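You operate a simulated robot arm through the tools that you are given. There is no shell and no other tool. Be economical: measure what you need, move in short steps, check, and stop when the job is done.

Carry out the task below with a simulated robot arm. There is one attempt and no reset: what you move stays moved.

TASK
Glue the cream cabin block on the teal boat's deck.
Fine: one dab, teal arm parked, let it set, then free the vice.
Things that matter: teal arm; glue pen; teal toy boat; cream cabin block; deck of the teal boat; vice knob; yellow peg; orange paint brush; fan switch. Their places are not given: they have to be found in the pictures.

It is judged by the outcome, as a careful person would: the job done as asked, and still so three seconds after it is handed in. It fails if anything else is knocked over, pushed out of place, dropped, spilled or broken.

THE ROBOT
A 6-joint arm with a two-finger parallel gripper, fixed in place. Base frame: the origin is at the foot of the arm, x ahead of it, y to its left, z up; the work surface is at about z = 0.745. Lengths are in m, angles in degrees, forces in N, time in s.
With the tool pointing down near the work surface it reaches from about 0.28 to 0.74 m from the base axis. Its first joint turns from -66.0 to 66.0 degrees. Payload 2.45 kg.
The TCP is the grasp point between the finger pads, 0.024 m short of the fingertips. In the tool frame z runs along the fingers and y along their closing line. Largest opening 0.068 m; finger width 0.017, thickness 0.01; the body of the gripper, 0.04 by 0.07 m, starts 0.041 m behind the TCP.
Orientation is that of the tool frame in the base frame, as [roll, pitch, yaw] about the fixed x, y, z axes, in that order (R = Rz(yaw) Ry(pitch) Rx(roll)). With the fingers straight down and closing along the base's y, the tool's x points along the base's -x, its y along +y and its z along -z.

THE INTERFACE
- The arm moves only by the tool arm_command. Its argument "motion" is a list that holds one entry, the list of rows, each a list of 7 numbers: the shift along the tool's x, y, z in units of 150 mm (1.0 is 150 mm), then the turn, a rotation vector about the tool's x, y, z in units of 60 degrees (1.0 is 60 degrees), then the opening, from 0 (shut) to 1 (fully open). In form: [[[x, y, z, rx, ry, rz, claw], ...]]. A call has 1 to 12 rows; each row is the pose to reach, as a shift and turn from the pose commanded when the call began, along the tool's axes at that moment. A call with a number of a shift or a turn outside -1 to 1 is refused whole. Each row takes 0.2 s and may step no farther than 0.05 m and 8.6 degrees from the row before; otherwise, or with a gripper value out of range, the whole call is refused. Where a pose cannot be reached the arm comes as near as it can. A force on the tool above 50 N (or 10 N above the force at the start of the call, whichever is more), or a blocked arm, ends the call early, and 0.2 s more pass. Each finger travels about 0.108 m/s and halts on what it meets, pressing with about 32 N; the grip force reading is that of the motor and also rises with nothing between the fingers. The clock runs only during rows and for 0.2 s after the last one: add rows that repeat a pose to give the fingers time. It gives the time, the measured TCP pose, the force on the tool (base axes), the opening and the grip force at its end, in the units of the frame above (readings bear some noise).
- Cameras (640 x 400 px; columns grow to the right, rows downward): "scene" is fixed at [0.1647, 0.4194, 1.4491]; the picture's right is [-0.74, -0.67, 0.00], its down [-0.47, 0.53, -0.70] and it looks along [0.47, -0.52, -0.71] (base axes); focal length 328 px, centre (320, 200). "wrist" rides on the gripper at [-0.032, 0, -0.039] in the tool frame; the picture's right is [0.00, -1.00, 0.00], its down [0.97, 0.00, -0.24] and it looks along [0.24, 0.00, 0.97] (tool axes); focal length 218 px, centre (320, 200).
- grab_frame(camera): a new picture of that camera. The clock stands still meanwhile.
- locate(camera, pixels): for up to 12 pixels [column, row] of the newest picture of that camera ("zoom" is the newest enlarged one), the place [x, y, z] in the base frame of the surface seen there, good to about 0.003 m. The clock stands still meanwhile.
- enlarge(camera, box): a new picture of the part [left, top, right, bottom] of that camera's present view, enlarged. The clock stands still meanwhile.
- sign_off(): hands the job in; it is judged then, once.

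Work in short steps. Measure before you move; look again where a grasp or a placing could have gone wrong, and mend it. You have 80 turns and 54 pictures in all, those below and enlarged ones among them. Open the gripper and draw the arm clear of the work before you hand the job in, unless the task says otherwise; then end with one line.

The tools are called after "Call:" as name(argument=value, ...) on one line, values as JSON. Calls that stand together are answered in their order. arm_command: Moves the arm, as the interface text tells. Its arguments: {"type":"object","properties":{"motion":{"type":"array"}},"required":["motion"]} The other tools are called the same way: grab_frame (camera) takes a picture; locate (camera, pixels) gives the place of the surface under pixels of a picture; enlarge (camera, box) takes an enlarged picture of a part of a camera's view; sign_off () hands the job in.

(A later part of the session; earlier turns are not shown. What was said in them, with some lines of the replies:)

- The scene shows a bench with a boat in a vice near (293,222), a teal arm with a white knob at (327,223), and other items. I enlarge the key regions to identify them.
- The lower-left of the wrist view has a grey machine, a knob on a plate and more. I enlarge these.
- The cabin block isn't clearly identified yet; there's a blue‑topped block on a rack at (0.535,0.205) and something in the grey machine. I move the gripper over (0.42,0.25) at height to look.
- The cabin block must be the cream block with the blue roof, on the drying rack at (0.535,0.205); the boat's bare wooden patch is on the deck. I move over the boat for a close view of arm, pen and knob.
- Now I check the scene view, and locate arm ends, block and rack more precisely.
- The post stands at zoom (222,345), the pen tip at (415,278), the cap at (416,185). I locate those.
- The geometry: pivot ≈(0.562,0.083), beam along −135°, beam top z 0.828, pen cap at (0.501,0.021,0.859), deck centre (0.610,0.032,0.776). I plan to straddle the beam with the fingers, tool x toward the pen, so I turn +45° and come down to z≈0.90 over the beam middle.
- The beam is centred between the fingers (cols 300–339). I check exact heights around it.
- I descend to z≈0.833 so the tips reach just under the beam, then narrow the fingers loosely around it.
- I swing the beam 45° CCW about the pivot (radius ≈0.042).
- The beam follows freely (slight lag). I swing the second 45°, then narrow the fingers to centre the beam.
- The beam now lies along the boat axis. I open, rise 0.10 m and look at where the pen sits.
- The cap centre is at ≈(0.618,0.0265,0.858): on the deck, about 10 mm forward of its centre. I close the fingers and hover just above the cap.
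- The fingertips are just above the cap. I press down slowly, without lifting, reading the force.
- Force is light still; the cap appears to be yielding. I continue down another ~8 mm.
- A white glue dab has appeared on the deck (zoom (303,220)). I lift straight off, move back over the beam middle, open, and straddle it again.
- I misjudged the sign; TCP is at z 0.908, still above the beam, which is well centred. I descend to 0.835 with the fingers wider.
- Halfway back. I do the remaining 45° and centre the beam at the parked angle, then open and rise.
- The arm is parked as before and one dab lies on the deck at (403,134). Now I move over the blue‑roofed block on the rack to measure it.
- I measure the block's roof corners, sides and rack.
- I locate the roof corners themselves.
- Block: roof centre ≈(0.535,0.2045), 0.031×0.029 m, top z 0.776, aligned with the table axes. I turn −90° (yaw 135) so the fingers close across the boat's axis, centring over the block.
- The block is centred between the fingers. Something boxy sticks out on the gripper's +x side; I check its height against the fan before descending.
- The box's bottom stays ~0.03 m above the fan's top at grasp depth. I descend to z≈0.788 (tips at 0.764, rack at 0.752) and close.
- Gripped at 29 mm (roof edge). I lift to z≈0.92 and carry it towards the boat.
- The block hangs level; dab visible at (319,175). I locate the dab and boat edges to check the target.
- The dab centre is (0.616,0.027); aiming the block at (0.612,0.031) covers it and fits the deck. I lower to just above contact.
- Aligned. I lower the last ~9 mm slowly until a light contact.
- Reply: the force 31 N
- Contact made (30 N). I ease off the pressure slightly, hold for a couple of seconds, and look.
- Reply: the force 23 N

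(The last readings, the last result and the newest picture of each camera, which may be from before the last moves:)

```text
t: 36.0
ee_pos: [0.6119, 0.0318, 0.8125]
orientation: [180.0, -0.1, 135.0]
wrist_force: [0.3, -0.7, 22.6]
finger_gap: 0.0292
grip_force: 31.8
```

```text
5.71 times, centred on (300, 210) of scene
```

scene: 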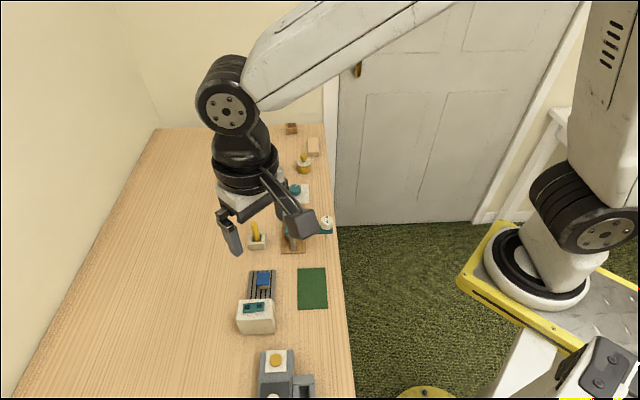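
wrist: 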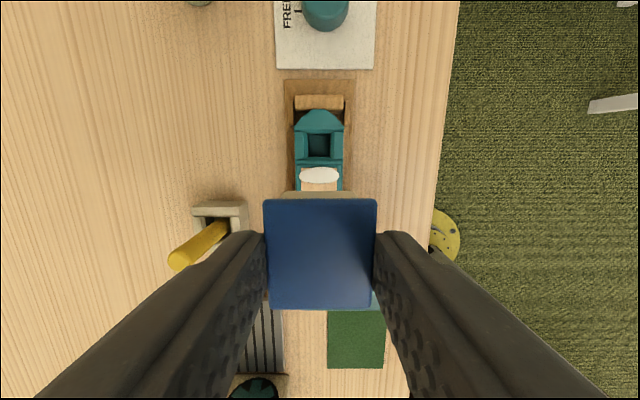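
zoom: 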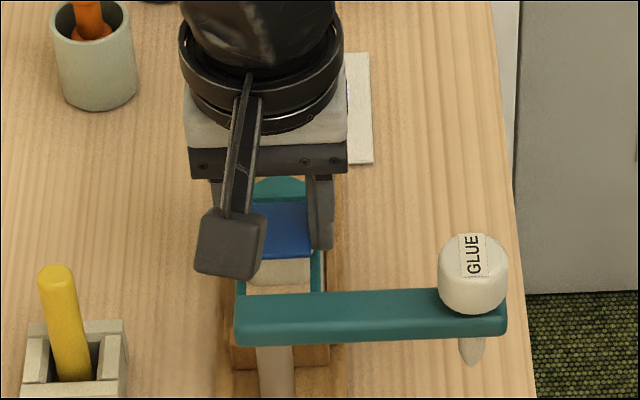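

The block sits on the deck. I open the fingers and rise straight up.

Call:
arm_command(motion=[[[0, 0, -0.007, 0, 0, 0, 0.5], [0, 0, -0.007, 0, 0, 0, 0.8], [0, 0, -0.007, 0, 0, 0, 0.9], [0, 0, -0.1, 0, 0, 0, 0.9], [0, 0, -0.35, 0, 0, 0, 0.9], [0, 0, -0.65, 0, 0, 0, 0.9], [0, 0, -0.75, 0, 0, 0, 0.9]]])

Call:
grab_frame(camera="wrist")

Call:
enlarge(camera="scene", box=[255, 175, 345, 245])

```text
t: 37.6
ee_pos: [0.6109, 0.0301, 0.9264]
orientation: [179.9, -0.1, 135.1]
wrist_force: [0.2, -0.1, -0.5]
finger_gap: 0.0611
grip_force: 0.1
```

```text
14 pictures are left
```

wrist: 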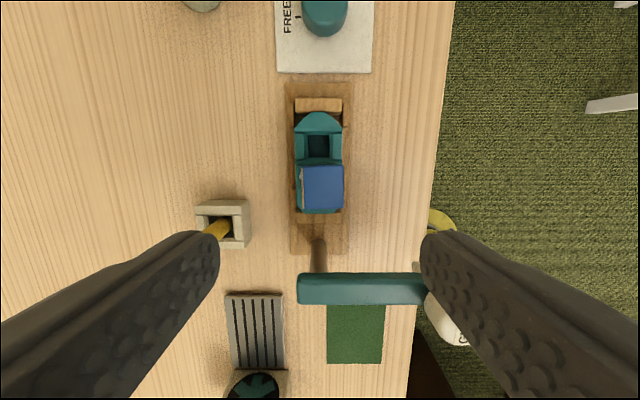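

```text
5.71 times, centred on (300, 210) of scene
```

zoom: 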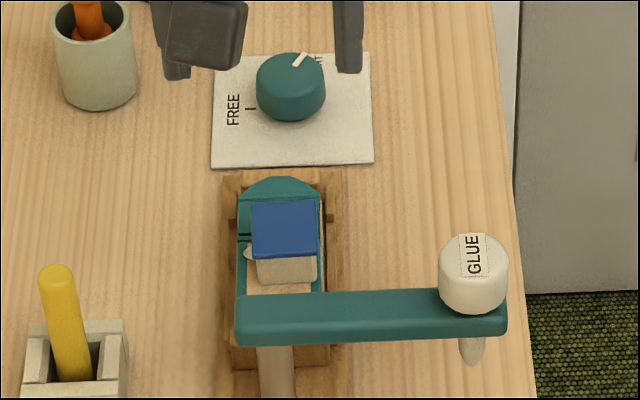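

The block is on the deck but seems slightly to one side; I measure it.

Call:
enlarge(camera="wrist", box=[270, 80, 370, 230])

Call:
locate(camera="wrist", pixels=[[304, 167], [341, 167], [304, 208], [341, 207], [322, 187], [300, 180], [298, 150], [340, 150], [319, 118]])

```text
2.67 times, centred on (320, 155) of wrist
```

zoom: 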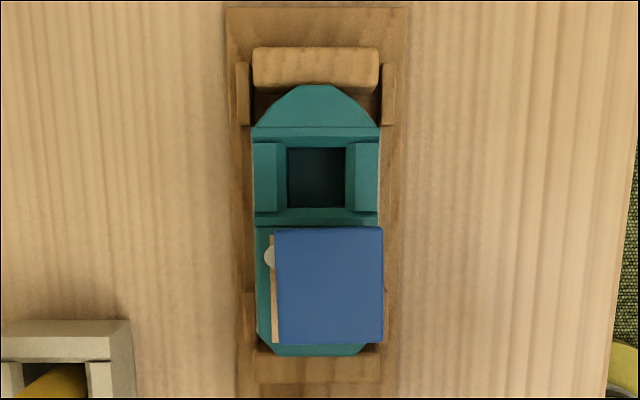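

```text
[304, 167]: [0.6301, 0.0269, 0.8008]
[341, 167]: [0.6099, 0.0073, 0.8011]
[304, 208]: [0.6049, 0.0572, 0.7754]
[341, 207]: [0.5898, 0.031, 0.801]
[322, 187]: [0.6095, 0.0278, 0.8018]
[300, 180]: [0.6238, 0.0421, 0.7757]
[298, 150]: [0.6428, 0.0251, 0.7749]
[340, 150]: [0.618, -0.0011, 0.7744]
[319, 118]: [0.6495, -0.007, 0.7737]
```

The block is ~4 mm off the centreline toward the bench edge and the glue is still fresh. I gently centre it by closing the fingers to 31 mm (just wider than the block), with no downward pressure, then reopen.

Call:
arm_command(motion=[[[0, 0.01, 0.3, 0, 0, 0, 0.9], [0, 0.01, 0.6, 0, 0, 0, 0.9], [0, 0.01, 0.74, 0, 0, 0, 0.9], [0, 0.01, 0.74, 0, 0, 0, 0.7], [0, 0.01, 0.74, 0, 0, 0, 0.55], [0, 0.01, 0.74, 0, 0, 0, 0.5], [0, 0.01, 0.74, 0, 0, 0, 0.45], [0, 0.01, 0.74, 0, 0, 0, 0.45]]])

```text
t: 39.4
ee_pos: [0.6115, 0.0331, 0.8146]
orientation: [-179.9, 0.0, 135.1]
wrist_force: [0.9, -0.1, 0.4]
finger_gap: 0.031
grip_force: 0.3
```

Gap reached 31 mm with almost no force, so the block moved freely or already fits. I open and rise to check.

Call:
arm_command(motion=[[[0, 0, 0, 0, 0, 0, 0.6], [0, 0, 0, 0, 0, 0, 0.9], [0, 0, -0.1, 0, 0, 0, 0.9], [0, 0, -0.4, 0, 0, 0, 0.9], [0, 0, -0.7, 0, 0, 0, 0.9], [0, 0, -0.7, 0, 0, 0, 0.9]]])

Call:
enlarge(camera="wrist", box=[270, 80, 370, 230])

```text
t: 40.8
ee_pos: [0.6125, 0.0323, 0.92]
orientation: [180.0, 0.0, 135.0]
wrist_force: [-0.4, -0.1, 0.6]
finger_gap: 0.0611
grip_force: 0.1
```

```text
2.67 times, centred on (320, 155) of wrist
```

zoom: 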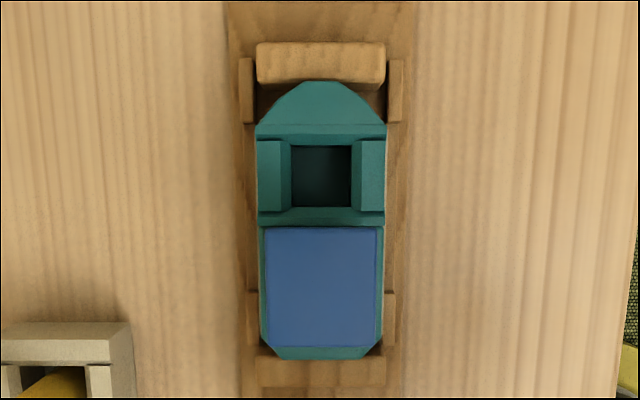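

The block is now centred, with the dab covered. While it sets I move over the vice knob at height to inspect it.

Call:
arm_command(motion=[[[-0.2, 0, 0, 0, 0, 0, 0.9], [-0.4, -0.01, 0, 0, 0, 0, 0.9], [-0.6, -0.02, 0, 0, 0, 0, 0.9], [-0.8, -0.028, 0, 0, 0, 0, 0.9], [-0.905, -0.028, 0, 0, 0, 0, 0.9], [-0.905, -0.028, 0, 0, 0, 0, 0.9]]])

Call:
grab_frame(camera="wrist")

Call:
enlarge(camera="wrist", box=[250, 120, 390, 240])

```text
t: 42.2
ee_pos: [0.7056, -0.067, 0.9196]
orientation: [-180.0, 0.0, 135.0]
wrist_force: [0.7, 0.7, 0.1]
finger_gap: 0.0615
grip_force: 0.1
```

```text
10 pictures are left
```

wrist: 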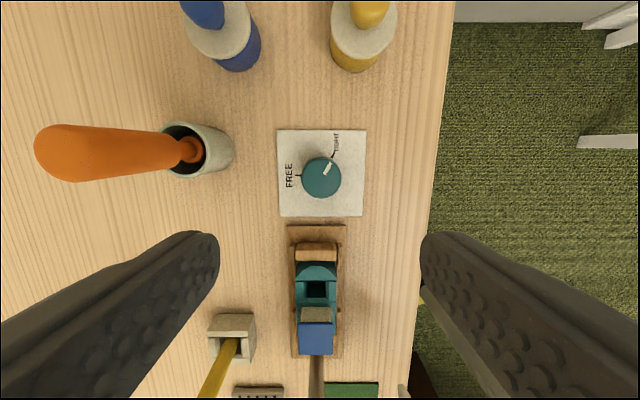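

```text
3.33 times, centred on (320, 180) of wrist
```

zoom: 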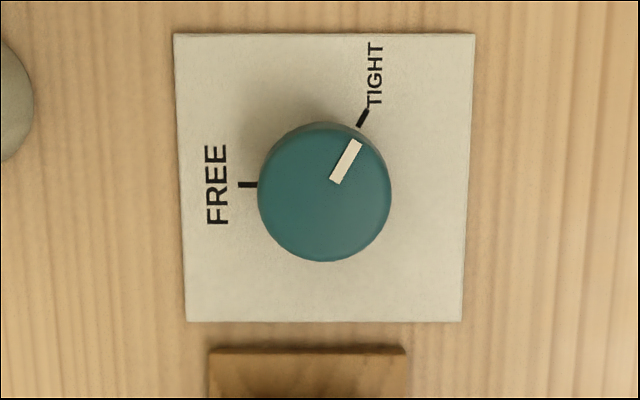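

The pointer is at TIGHT; FREE lies ~118° counter‑clockwise. I locate the knob precisely, and wait for the glue meanwhile.

Call:
locate(camera="zoom", pixels=[[265, 190], [385, 190], [325, 130], [325, 255], [325, 192], [248, 185], [362, 117], [220, 300], [182, 36], [473, 36], [462, 320]])

Call:
arm_command(motion=[[[0, 0, 0, 0, 0, 0, 0.9], [0, 0, 0, 0, 0, 0, 0.9], [0, 0, 0, 0, 0, 0, 0.9], [0, 0, 0, 0, 0, 0, 0.9], [0, 0, 0, 0, 0, 0, 0.9], [0, 0, 0, 0, 0, 0, 0.9], [0, 0, 0, 0, 0, 0, 0.9], [0, 0, 0, 0, 0, 0, 0.9], [0, 0, 0, 0, 0, 0, 0.9], [0, 0, 0, 0, 0, 0, 0.9], [0, 0, 0, 0, 0, 0, 0.9], [0, 0, 0, 0, 0, 0, 0.9]]])

Call:
arm_command(motion=[[[0, 0, 0, 0, 0, 0, 0.9], [0, 0, 0, 0, 0, 0, 0.9], [0, 0, 0, 0, 0, 0, 0.9], [0, 0, 0, 0, 0, 0, 0.9], [0, 0, 0, 0, 0, 0, 0.9], [0, 0, 0, 0, 0, 0, 0.9], [0, 0, 0, 0, 0, 0, 0.9], [0, 0, 0, 0, 0, 0, 0.9], [0, 0, 0, 0, 0, 0, 0.9], [0, 0, 0, 0, 0, 0, 0.9], [0, 0, 0, 0, 0, 0, 0.9], [0, 0, 0, 0, 0, 0, 0.9]]])

Call:
arm_command(motion=[[[0, 0, 0, 0, 0, 0, 0.9], [0, 0, 0, 0, 0, 0, 0.9], [0, 0, 0, 0, 0, 0, 0.9], [0, 0, 0, 0, 0, 0, 0.9], [0, 0, 0, 0, 0, 0, 0.9], [0, 0, 0, 0, 0, 0, 0.9], [0, 0, 0, 0, 0, 0, 0.9], [0, 0, 0, 0, 0, 0, 0.9], [0, 0, 0, 0, 0, 0, 0.9], [0, 0, 0, 0, 0, 0, 0.9], [0, 0, 0, 0, 0, 0, 0.9], [0, 0, 0, 0, 0, 0, 0.9]]])

Call:
arm_command(motion=[[[0, 0, 0, 0, 0, 0, 0.9], [0, 0, 0, 0, 0, 0, 0.9], [0, 0, 0, 0, 0, 0, 0.9], [0, 0, 0, 0, 0, 0, 0.9], [0, 0, 0, 0, 0, 0, 0.9], [0, 0, 0, 0, 0, 0, 0.9], [0, 0, 0, 0, 0, 0, 0.9], [0, 0, 0, 0, 0, 0, 0.9], [0, 0, 0, 0, 0, 0, 0.9], [0, 0, 0, 0, 0, 0, 0.9], [0, 0, 0, 0, 0, 0, 0.9], [0, 0, 0, 0, 0, 0, 0.9]]])

Call:
arm_command(motion=[[[0, 0, 0, 0, 0, 0, 0.9], [0, 0, 0, 0, 0, 0, 0.9], [0, 0, 0, 0, 0, 0, 0.9], [0, 0, 0, 0, 0, 0, 0.9], [0, 0, 0, 0, 0, 0, 0.9], [0, 0, 0, 0, 0, 0, 0.9], [0, 0, 0, 0, 0, 0, 0.9], [0, 0, 0, 0, 0, 0, 0.9], [0, 0, 0, 0, 0, 0, 0.9], [0, 0, 0, 0, 0, 0, 0.9], [0, 0, 0, 0, 0, 0, 0.9], [0, 0, 0, 0, 0, 0, 0.9]]])

Call:
arm_command(motion=[[[0, 0, 0, 0, 0, 0, 0.9], [0, 0, 0, 0, 0, 0, 0.9], [0, 0, 0, 0, 0, 0, 0.9], [0, 0, 0, 0, 0, 0, 0.9], [0, 0, 0, 0, 0, 0, 0.9], [0, 0, 0, 0, 0, 0, 0.9], [0, 0, 0, 0, 0, 0, 0.9], [0, 0, 0, 0, 0, 0, 0.9], [0, 0, 0, 0, 0, 0, 0.9], [0, 0, 0, 0, 0, 0, 0.9], [0, 0, 0, 0, 0, 0, 0.9], [0, 0, 0, 0, 0, 0, 0.9]]])

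```text
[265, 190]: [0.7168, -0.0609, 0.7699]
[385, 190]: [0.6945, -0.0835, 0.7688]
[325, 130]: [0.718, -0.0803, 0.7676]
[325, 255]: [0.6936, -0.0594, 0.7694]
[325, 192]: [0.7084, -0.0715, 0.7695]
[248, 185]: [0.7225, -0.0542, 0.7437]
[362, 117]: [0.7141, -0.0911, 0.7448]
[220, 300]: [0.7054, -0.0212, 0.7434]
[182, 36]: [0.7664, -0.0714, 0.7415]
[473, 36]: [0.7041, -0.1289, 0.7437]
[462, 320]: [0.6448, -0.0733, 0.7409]
```

```text
t: 44.8
ee_pos: [0.7047, -0.067, 0.9196]
orientation: [-180.0, 0.1, 135.0]
wrist_force: [0.7, -0.1, -0.6]
finger_gap: 0.0613
grip_force: 0.0
```

```text
t: 47.4
ee_pos: [0.7055, -0.0679, 0.9195]
orientation: [-180.0, -0.1, 135.0]
wrist_force: [0.0, -0.2, -0.3]
finger_gap: 0.0611
grip_force: 0.0
```

```text
t: 50.0
ee_pos: [0.705, -0.067, 0.9193]
orientation: [179.9, 0.0, 135.0]
wrist_force: [0.5, -0.6, 1.0]
finger_gap: 0.0611
grip_force: 0.0
```

```text
t: 52.6
ee_pos: [0.7049, -0.0673, 0.9196]
orientation: [179.9, -0.1, 135.0]
wrist_force: [-0.4, 0.4, 0.3]
finger_gap: 0.0612
grip_force: 0.0
```

```text
t: 55.2
ee_pos: [0.705, -0.0667, 0.9206]
orientation: [-180.0, 0.0, 134.9]
wrist_force: [-1.0, 0.6, 0.5]
finger_gap: 0.0611
grip_force: 0.1
```

```text
t: 57.8
ee_pos: [0.7057, -0.0681, 0.9191]
orientation: [-180.0, 0.0, 135.0]
wrist_force: [-0.2, -0.6, 0.2]
finger_gap: 0.0616
grip_force: 0.1
```

Knob centre ≈(0.7057,−0.071), top z 0.769. I keep waiting for the glue to set before touching the vice.

Call:
arm_command(motion=[[[0, 0, 0, 0, 0, 0, 0.9], [0, 0, 0, 0, 0, 0, 0.9], [0, 0, 0, 0, 0, 0, 0.9], [0, 0, 0, 0, 0, 0, 0.9], [0, 0, 0, 0, 0, 0, 0.9], [0, 0, 0, 0, 0, 0, 0.9], [0, 0, 0, 0, 0, 0, 0.9], [0, 0, 0, 0, 0, 0, 0.9], [0, 0, 0, 0, 0, 0, 0.9], [0, 0, 0, 0, 0, 0, 0.9], [0, 0, 0, 0, 0, 0, 0.9], [0, 0, 0, 0, 0, 0, 0.9]]])

Call:
arm_command(motion=[[[0, 0, 0, 0, 0, 0, 0.9], [0, 0, 0, 0, 0, 0, 0.9], [0, 0, 0, 0, 0, 0, 0.9], [0, 0, 0, 0, 0, 0, 0.9], [0, 0, 0, 0, 0, 0, 0.9], [0, 0, 0, 0, 0, 0, 0.9], [0, 0, 0, 0, 0, 0, 0.9], [0, 0, 0, 0, 0, 0, 0.9], [0, 0, 0, 0, 0, 0, 0.9], [0, 0, 0, 0, 0, 0, 0.9], [0, 0, 0, 0, 0, 0, 0.9], [0, 0, 0, 0, 0, 0, 0.9]]])

Call:
arm_command(motion=[[[0, 0, 0, 0, 0, 0, 0.9], [0, 0, 0, 0, 0, 0, 0.9], [0, 0, 0, 0, 0, 0, 0.9], [0, 0, 0, 0, 0, 0, 0.9], [0, 0, 0, 0, 0, 0, 0.9], [0, 0, 0, 0, 0, 0, 0.9], [0, 0, 0, 0, 0, 0, 0.9], [0, 0, 0, 0, 0, 0, 0.9], [0, 0, 0, 0, 0, 0, 0.9], [0, 0, 0, 0, 0, 0, 0.9], [0, 0, 0, 0, 0, 0, 0.9], [0, 0, 0, 0, 0, 0, 0.9]]])

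Call:
arm_command(motion=[[[0, 0, 0, 0, 0, 0, 0.9], [0, 0, 0, 0, 0, 0, 0.9], [0, 0, 0, 0, 0, 0, 0.9], [0, 0, 0, 0, 0, 0, 0.9], [0, 0, 0, 0, 0, 0, 0.9], [0, 0, 0, 0, 0, 0, 0.9], [0, 0, 0, 0, 0, 0, 0.9], [0, 0, 0, 0, 0, 0, 0.9], [0, 0, 0, 0, 0, 0, 0.9], [0, 0, 0, 0, 0, 0, 0.9], [0, 0, 0, 0, 0, 0, 0.9], [0, 0, 0, 0, 0, 0, 0.9]]])

Call:
arm_command(motion=[[[0, 0, 0, 0, 0, 0, 0.9], [0, 0, 0, 0, 0, 0, 0.9], [0, 0, 0, 0, 0, 0, 0.9], [0, 0, 0, 0, 0, 0, 0.9], [0, 0, 0, 0, 0, 0, 0.9], [0, 0, 0, 0, 0, 0, 0.9], [0, 0, 0, 0, 0, 0, 0.9], [0, 0, 0, 0, 0, 0, 0.9], [0, 0, 0, 0, 0, 0, 0.9], [0, 0, 0, 0, 0, 0, 0.9], [0, 0, 0, 0, 0, 0, 0.9], [0, 0, 0, 0, 0, 0, 0.9]]])

Call:
arm_command(motion=[[[0, 0, 0, 0, 0, 0, 0.9], [0, 0, 0, 0, 0, 0, 0.9], [0, 0, 0, 0, 0, 0, 0.9], [0, 0, 0, 0, 0, 0, 0.9], [0, 0, 0, 0, 0, 0, 0.9], [0, 0, 0, 0, 0, 0, 0.9], [0, 0, 0, 0, 0, 0, 0.9], [0, 0, 0, 0, 0, 0, 0.9], [0, 0, 0, 0, 0, 0, 0.9], [0, 0, 0, 0, 0, 0, 0.9], [0, 0, 0, 0, 0, 0, 0.9], [0, 0, 0, 0, 0, 0, 0.9]]])

Call:
arm_command(motion=[[[0, 0, 0, 0, 0, 0, 0.9], [0, 0, 0, 0, 0, 0, 0.9], [0, 0, 0, 0, 0, 0, 0.9], [0, 0, 0, 0, 0, 0, 0.9], [0, 0, 0, 0, 0, 0, 0.9], [0, 0, 0, 0, 0, 0, 0.9], [0, 0, 0, 0, 0, 0, 0.9], [0, 0, 0, 0, 0, 0, 0.9], [0, 0, 0, 0, 0, 0, 0.9], [0, 0, 0, 0, 0, 0, 0.9], [0, 0, 0, 0, 0, 0, 0.9], [0, 0, 0, 0, 0, 0, 0.9]]])

Call:
grab_frame(camera="scene")

```text
t: 60.4
ee_pos: [0.7049, -0.0669, 0.9195]
orientation: [-180.0, 0.0, 134.9]
wrist_force: [0.0, 0.6, 0.2]
finger_gap: 0.0611
grip_force: 0.0
```

```text
t: 63.0
ee_pos: [0.7048, -0.0669, 0.9206]
orientation: [180.0, 0.0, 135.0]
wrist_force: [-0.6, -0.2, 0.1]
finger_gap: 0.0612
grip_force: 0.0
```

```text
t: 65.6
ee_pos: [0.7049, -0.0664, 0.9196]
orientation: [180.0, 0.0, 135.0]
wrist_force: [-0.6, -0.3, 0.7]
finger_gap: 0.061
grip_force: 0.1
```

```text
t: 68.2
ee_pos: [0.7045, -0.0669, 0.9205]
orientation: [180.0, 0.0, 135.0]
wrist_force: [0.0, 0.1, 0.0]
finger_gap: 0.0612
grip_force: 0.0
```

```text
t: 70.8
ee_pos: [0.7046, -0.0678, 0.919]
orientation: [-180.0, 0.0, 134.9]
wrist_force: [0.6, 0.1, 0.4]
finger_gap: 0.0613
grip_force: 0.1
```

```text
t: 73.4
ee_pos: [0.705, -0.0668, 0.9194]
orientation: [180.0, 0.1, 135.0]
wrist_force: [0.5, -0.2, 0.1]
finger_gap: 0.061
grip_force: 0.1
```

```text
t: 76.0
ee_pos: [0.7047, -0.0665, 0.9198]
orientation: [-180.0, -0.1, 135.1]
wrist_force: [-0.7, -0.2, -0.5]
finger_gap: 0.0613
grip_force: 0.1
```

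```text
8 pictures are left
```

scene: 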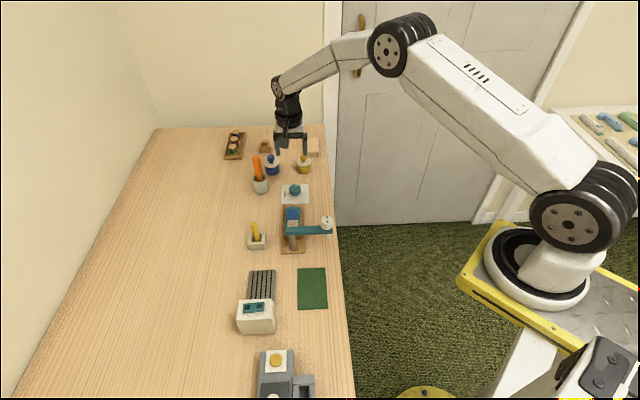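

About 35 s have passed since placement and all looks in place. I descend onto the knob (tips ~7 mm above the plate) and grip it.

Call:
arm_command(motion=[[[-0.019, -0.014, 0.2, 0, 0, 0, 0.95], [-0.019, -0.014, 0.45, 0, 0, 0, 0.95], [-0.019, -0.014, 0.7, 0, 0, 0, 0.95], [-0.019, -0.014, 0.9, 0, 0, 0, 0.95], [-0.019, -0.014, 0.955, 0, 0, 0, 0.95], [-0.019, -0.014, 0.955, 0, 0, 0, 0.6], [-0.019, -0.014, 0.955, 0, 0, 0, 0.42], [-0.019, -0.014, 0.955, 0, 0, 0, 0.42]]])

```text
t: 77.8
ee_pos: [0.706, -0.0699, 0.7771]
orientation: [179.9, 0.1, 134.9]
wrist_force: [9.1, 6.4, -9.0]
finger_gap: 0.0373
grip_force: 44.5
```

Gripped at 37 mm with a modest side force; I shift slightly along it and turn 60° counter‑clockwise.

Call:
arm_command(motion=[[[0, 0.008, 0, 0, 0, 0, 0.4], [0, 0.008, 0, 0, 0, -0.14, 0.4], [-0.002, 0.008, 0, 0, 0, -0.28, 0.4], [0, 0.008, 0, 0, 0, -0.42, 0.4], [0, 0.008, 0, 0, 0, -0.56, 0.4], [0, 0.008, 0, 0, 0, -0.7, 0.4], [0, 0.008, 0, 0, 0, -0.84, 0.4], [0, 0.008, 0, 0, 0, -0.98, 0.4], [0, 0.008, 0, 0, 0, -0.98, 0.4]]])

Call:
grab_frame(camera="wrist")

```text
t: 79.8
ee_pos: [0.7057, -0.0718, 0.7754]
orientation: [180.0, -0.1, -166.1]
wrist_force: [-17.1, -15.4, 10.9]
finger_gap: 0.0369
grip_force: 44.3
```

```text
7 pictures are left
```

wrist: 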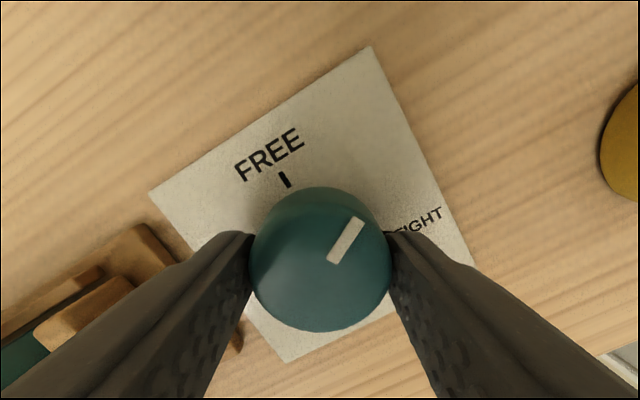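

The knob turned with the gripper (pointer ~61° short of FREE now). I cancel the side shift and turn a further 60°.

Call:
arm_command(motion=[[[0.0046, -0.0027, 0, 0, 0, -0.13, 0.4], [0.0046, -0.0027, 0, 0, 0, -0.27, 0.4], [0.0046, -0.0027, 0, 0, 0, -0.41, 0.4], [0.0046, -0.0027, 0, 0, 0, -0.55, 0.4], [0.0046, -0.0027, 0, 0, 0, -0.69, 0.4], [0.0046, -0.0027, 0, 0, 0, -0.83, 0.4], [0.0046, -0.0027, 0, 0, 0, -0.97, 0.4], [0.0046, -0.0027, 0, 0, 0, -1, 0.4], [0.0046, -0.0027, 0, 0, 0, -1, 0.4]]])

Call:
grab_frame(camera="wrist")

```text
t: 81.8
ee_pos: [0.7059, -0.0726, 0.7765]
orientation: [-179.8, 0.1, -106.2]
wrist_force: [7.3, -22.7, -7.2]
finger_gap: 0.0369
grip_force: 45.5
```

```text
6 pictures are left
```

wrist: 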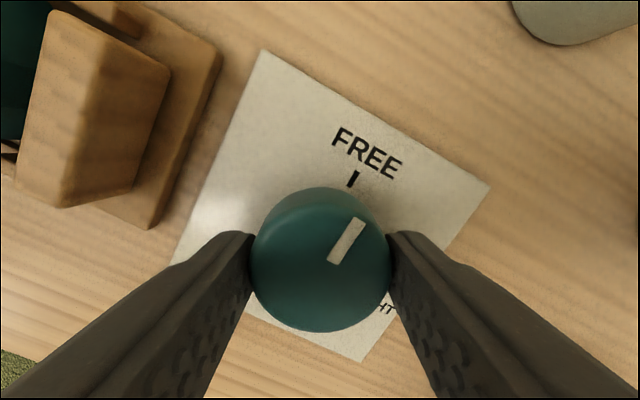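

The pointer now aligns nearly with the FREE tick (~3° short). I add 3.5°, release, and rise.

Call:
arm_command(motion=[[[0, 0, 0, 0, 0, -0.06, 0.4], [0, 0, 0, 0, 0, -0.06, 0.4], [0, 0, 0, 0, 0, -0.06, 0.7], [0, 0, 0, 0, 0, -0.06, 0.95], [0, 0, -0.1, 0, 0, -0.06, 0.95], [0, 0, -0.4, 0, 0, -0.06, 0.95], [0, 0, -0.7, 0, 0, -0.06, 0.95], [0, 0, -0.95, 0, 0, -0.06, 0.95], [0, 0, -0.95, 0, 0, -0.06, 0.95]]])

Call:
grab_frame(camera="wrist")

```text
t: 83.8
ee_pos: [0.7042, -0.0704, 0.9199]
orientation: [179.9, 0.0, -102.6]
wrist_force: [-0.2, 1.5, -0.8]
finger_gap: 0.0643
grip_force: 0.1
```

```text
5 pictures are left
```

wrist: 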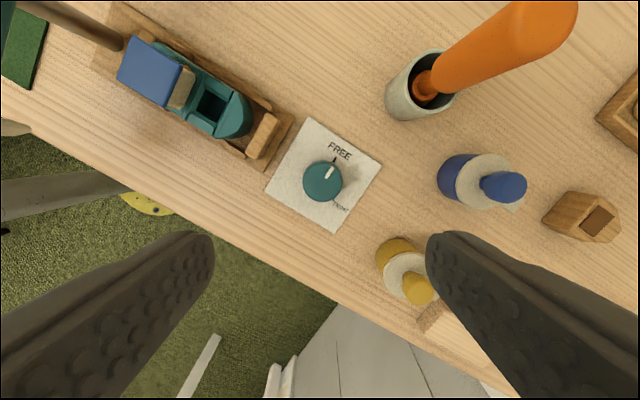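

The pointer is on FREE and the vice jaws have opened; the boat and cabin look undisturbed. I draw the arm up and away and do a final check.

Call:
arm_command(motion=[[[0, 0, -0.3, 0, 0, 0, 1], [0, 0, -0.6, 0, 0, 0, 1], [0, 0, -0.9, 0, 0, 0, 1], [0.07, 0.3, -0.95, 0, 0, 0, 1], [0.14, 0.6, -0.95, 0, 0, 0, 1], [0.2, 0.9, -0.95, 0, 0, 0, 1], [0.2, 0.9, -0.95, 0, 0, 0, 1]]])

Call:
enlarge(camera="scene", box=[225, 130, 345, 260])

Call:
grab_frame(camera="wrist")

```text
t: 85.4
ee_pos: [0.5673, -0.0699, 1.0611]
orientation: [-179.9, 0.0, -102.5]
wrist_force: [-0.6, -0.9, 0.5]
finger_gap: 0.0681
grip_force: 0.0
```

```text
3.08 times, centred on (285, 195) of scene
```

zoom: 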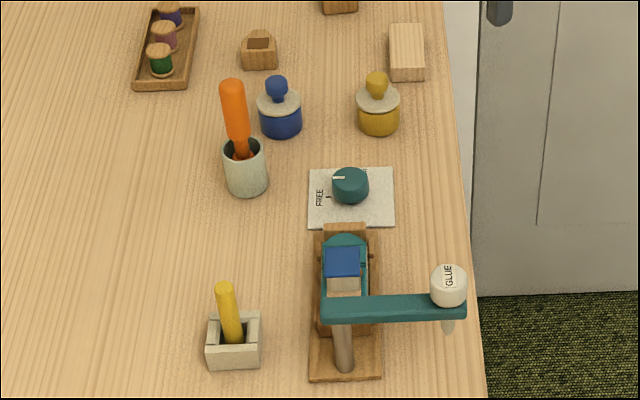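

```text
3 pictures are left
```

wrist: 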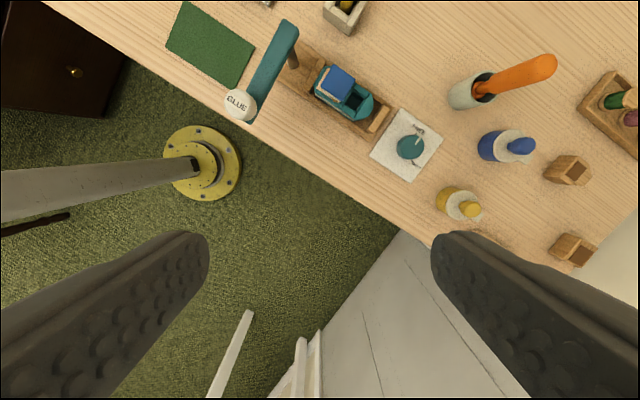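

The cabin sits on the deck, the glue arm is parked, the knob is on FREE and nothing else has moved. The gripper is open and clear, so I hand the job in.

Call:
sign_off()

```text
The job is handed in.
```

The cream cabin block is glued to the teal boat's deck with one dab. I parked the teal arm, left the glue about 35 s to set, then turned the vice knob to FREE; nothing else looked moved in the last pictures.
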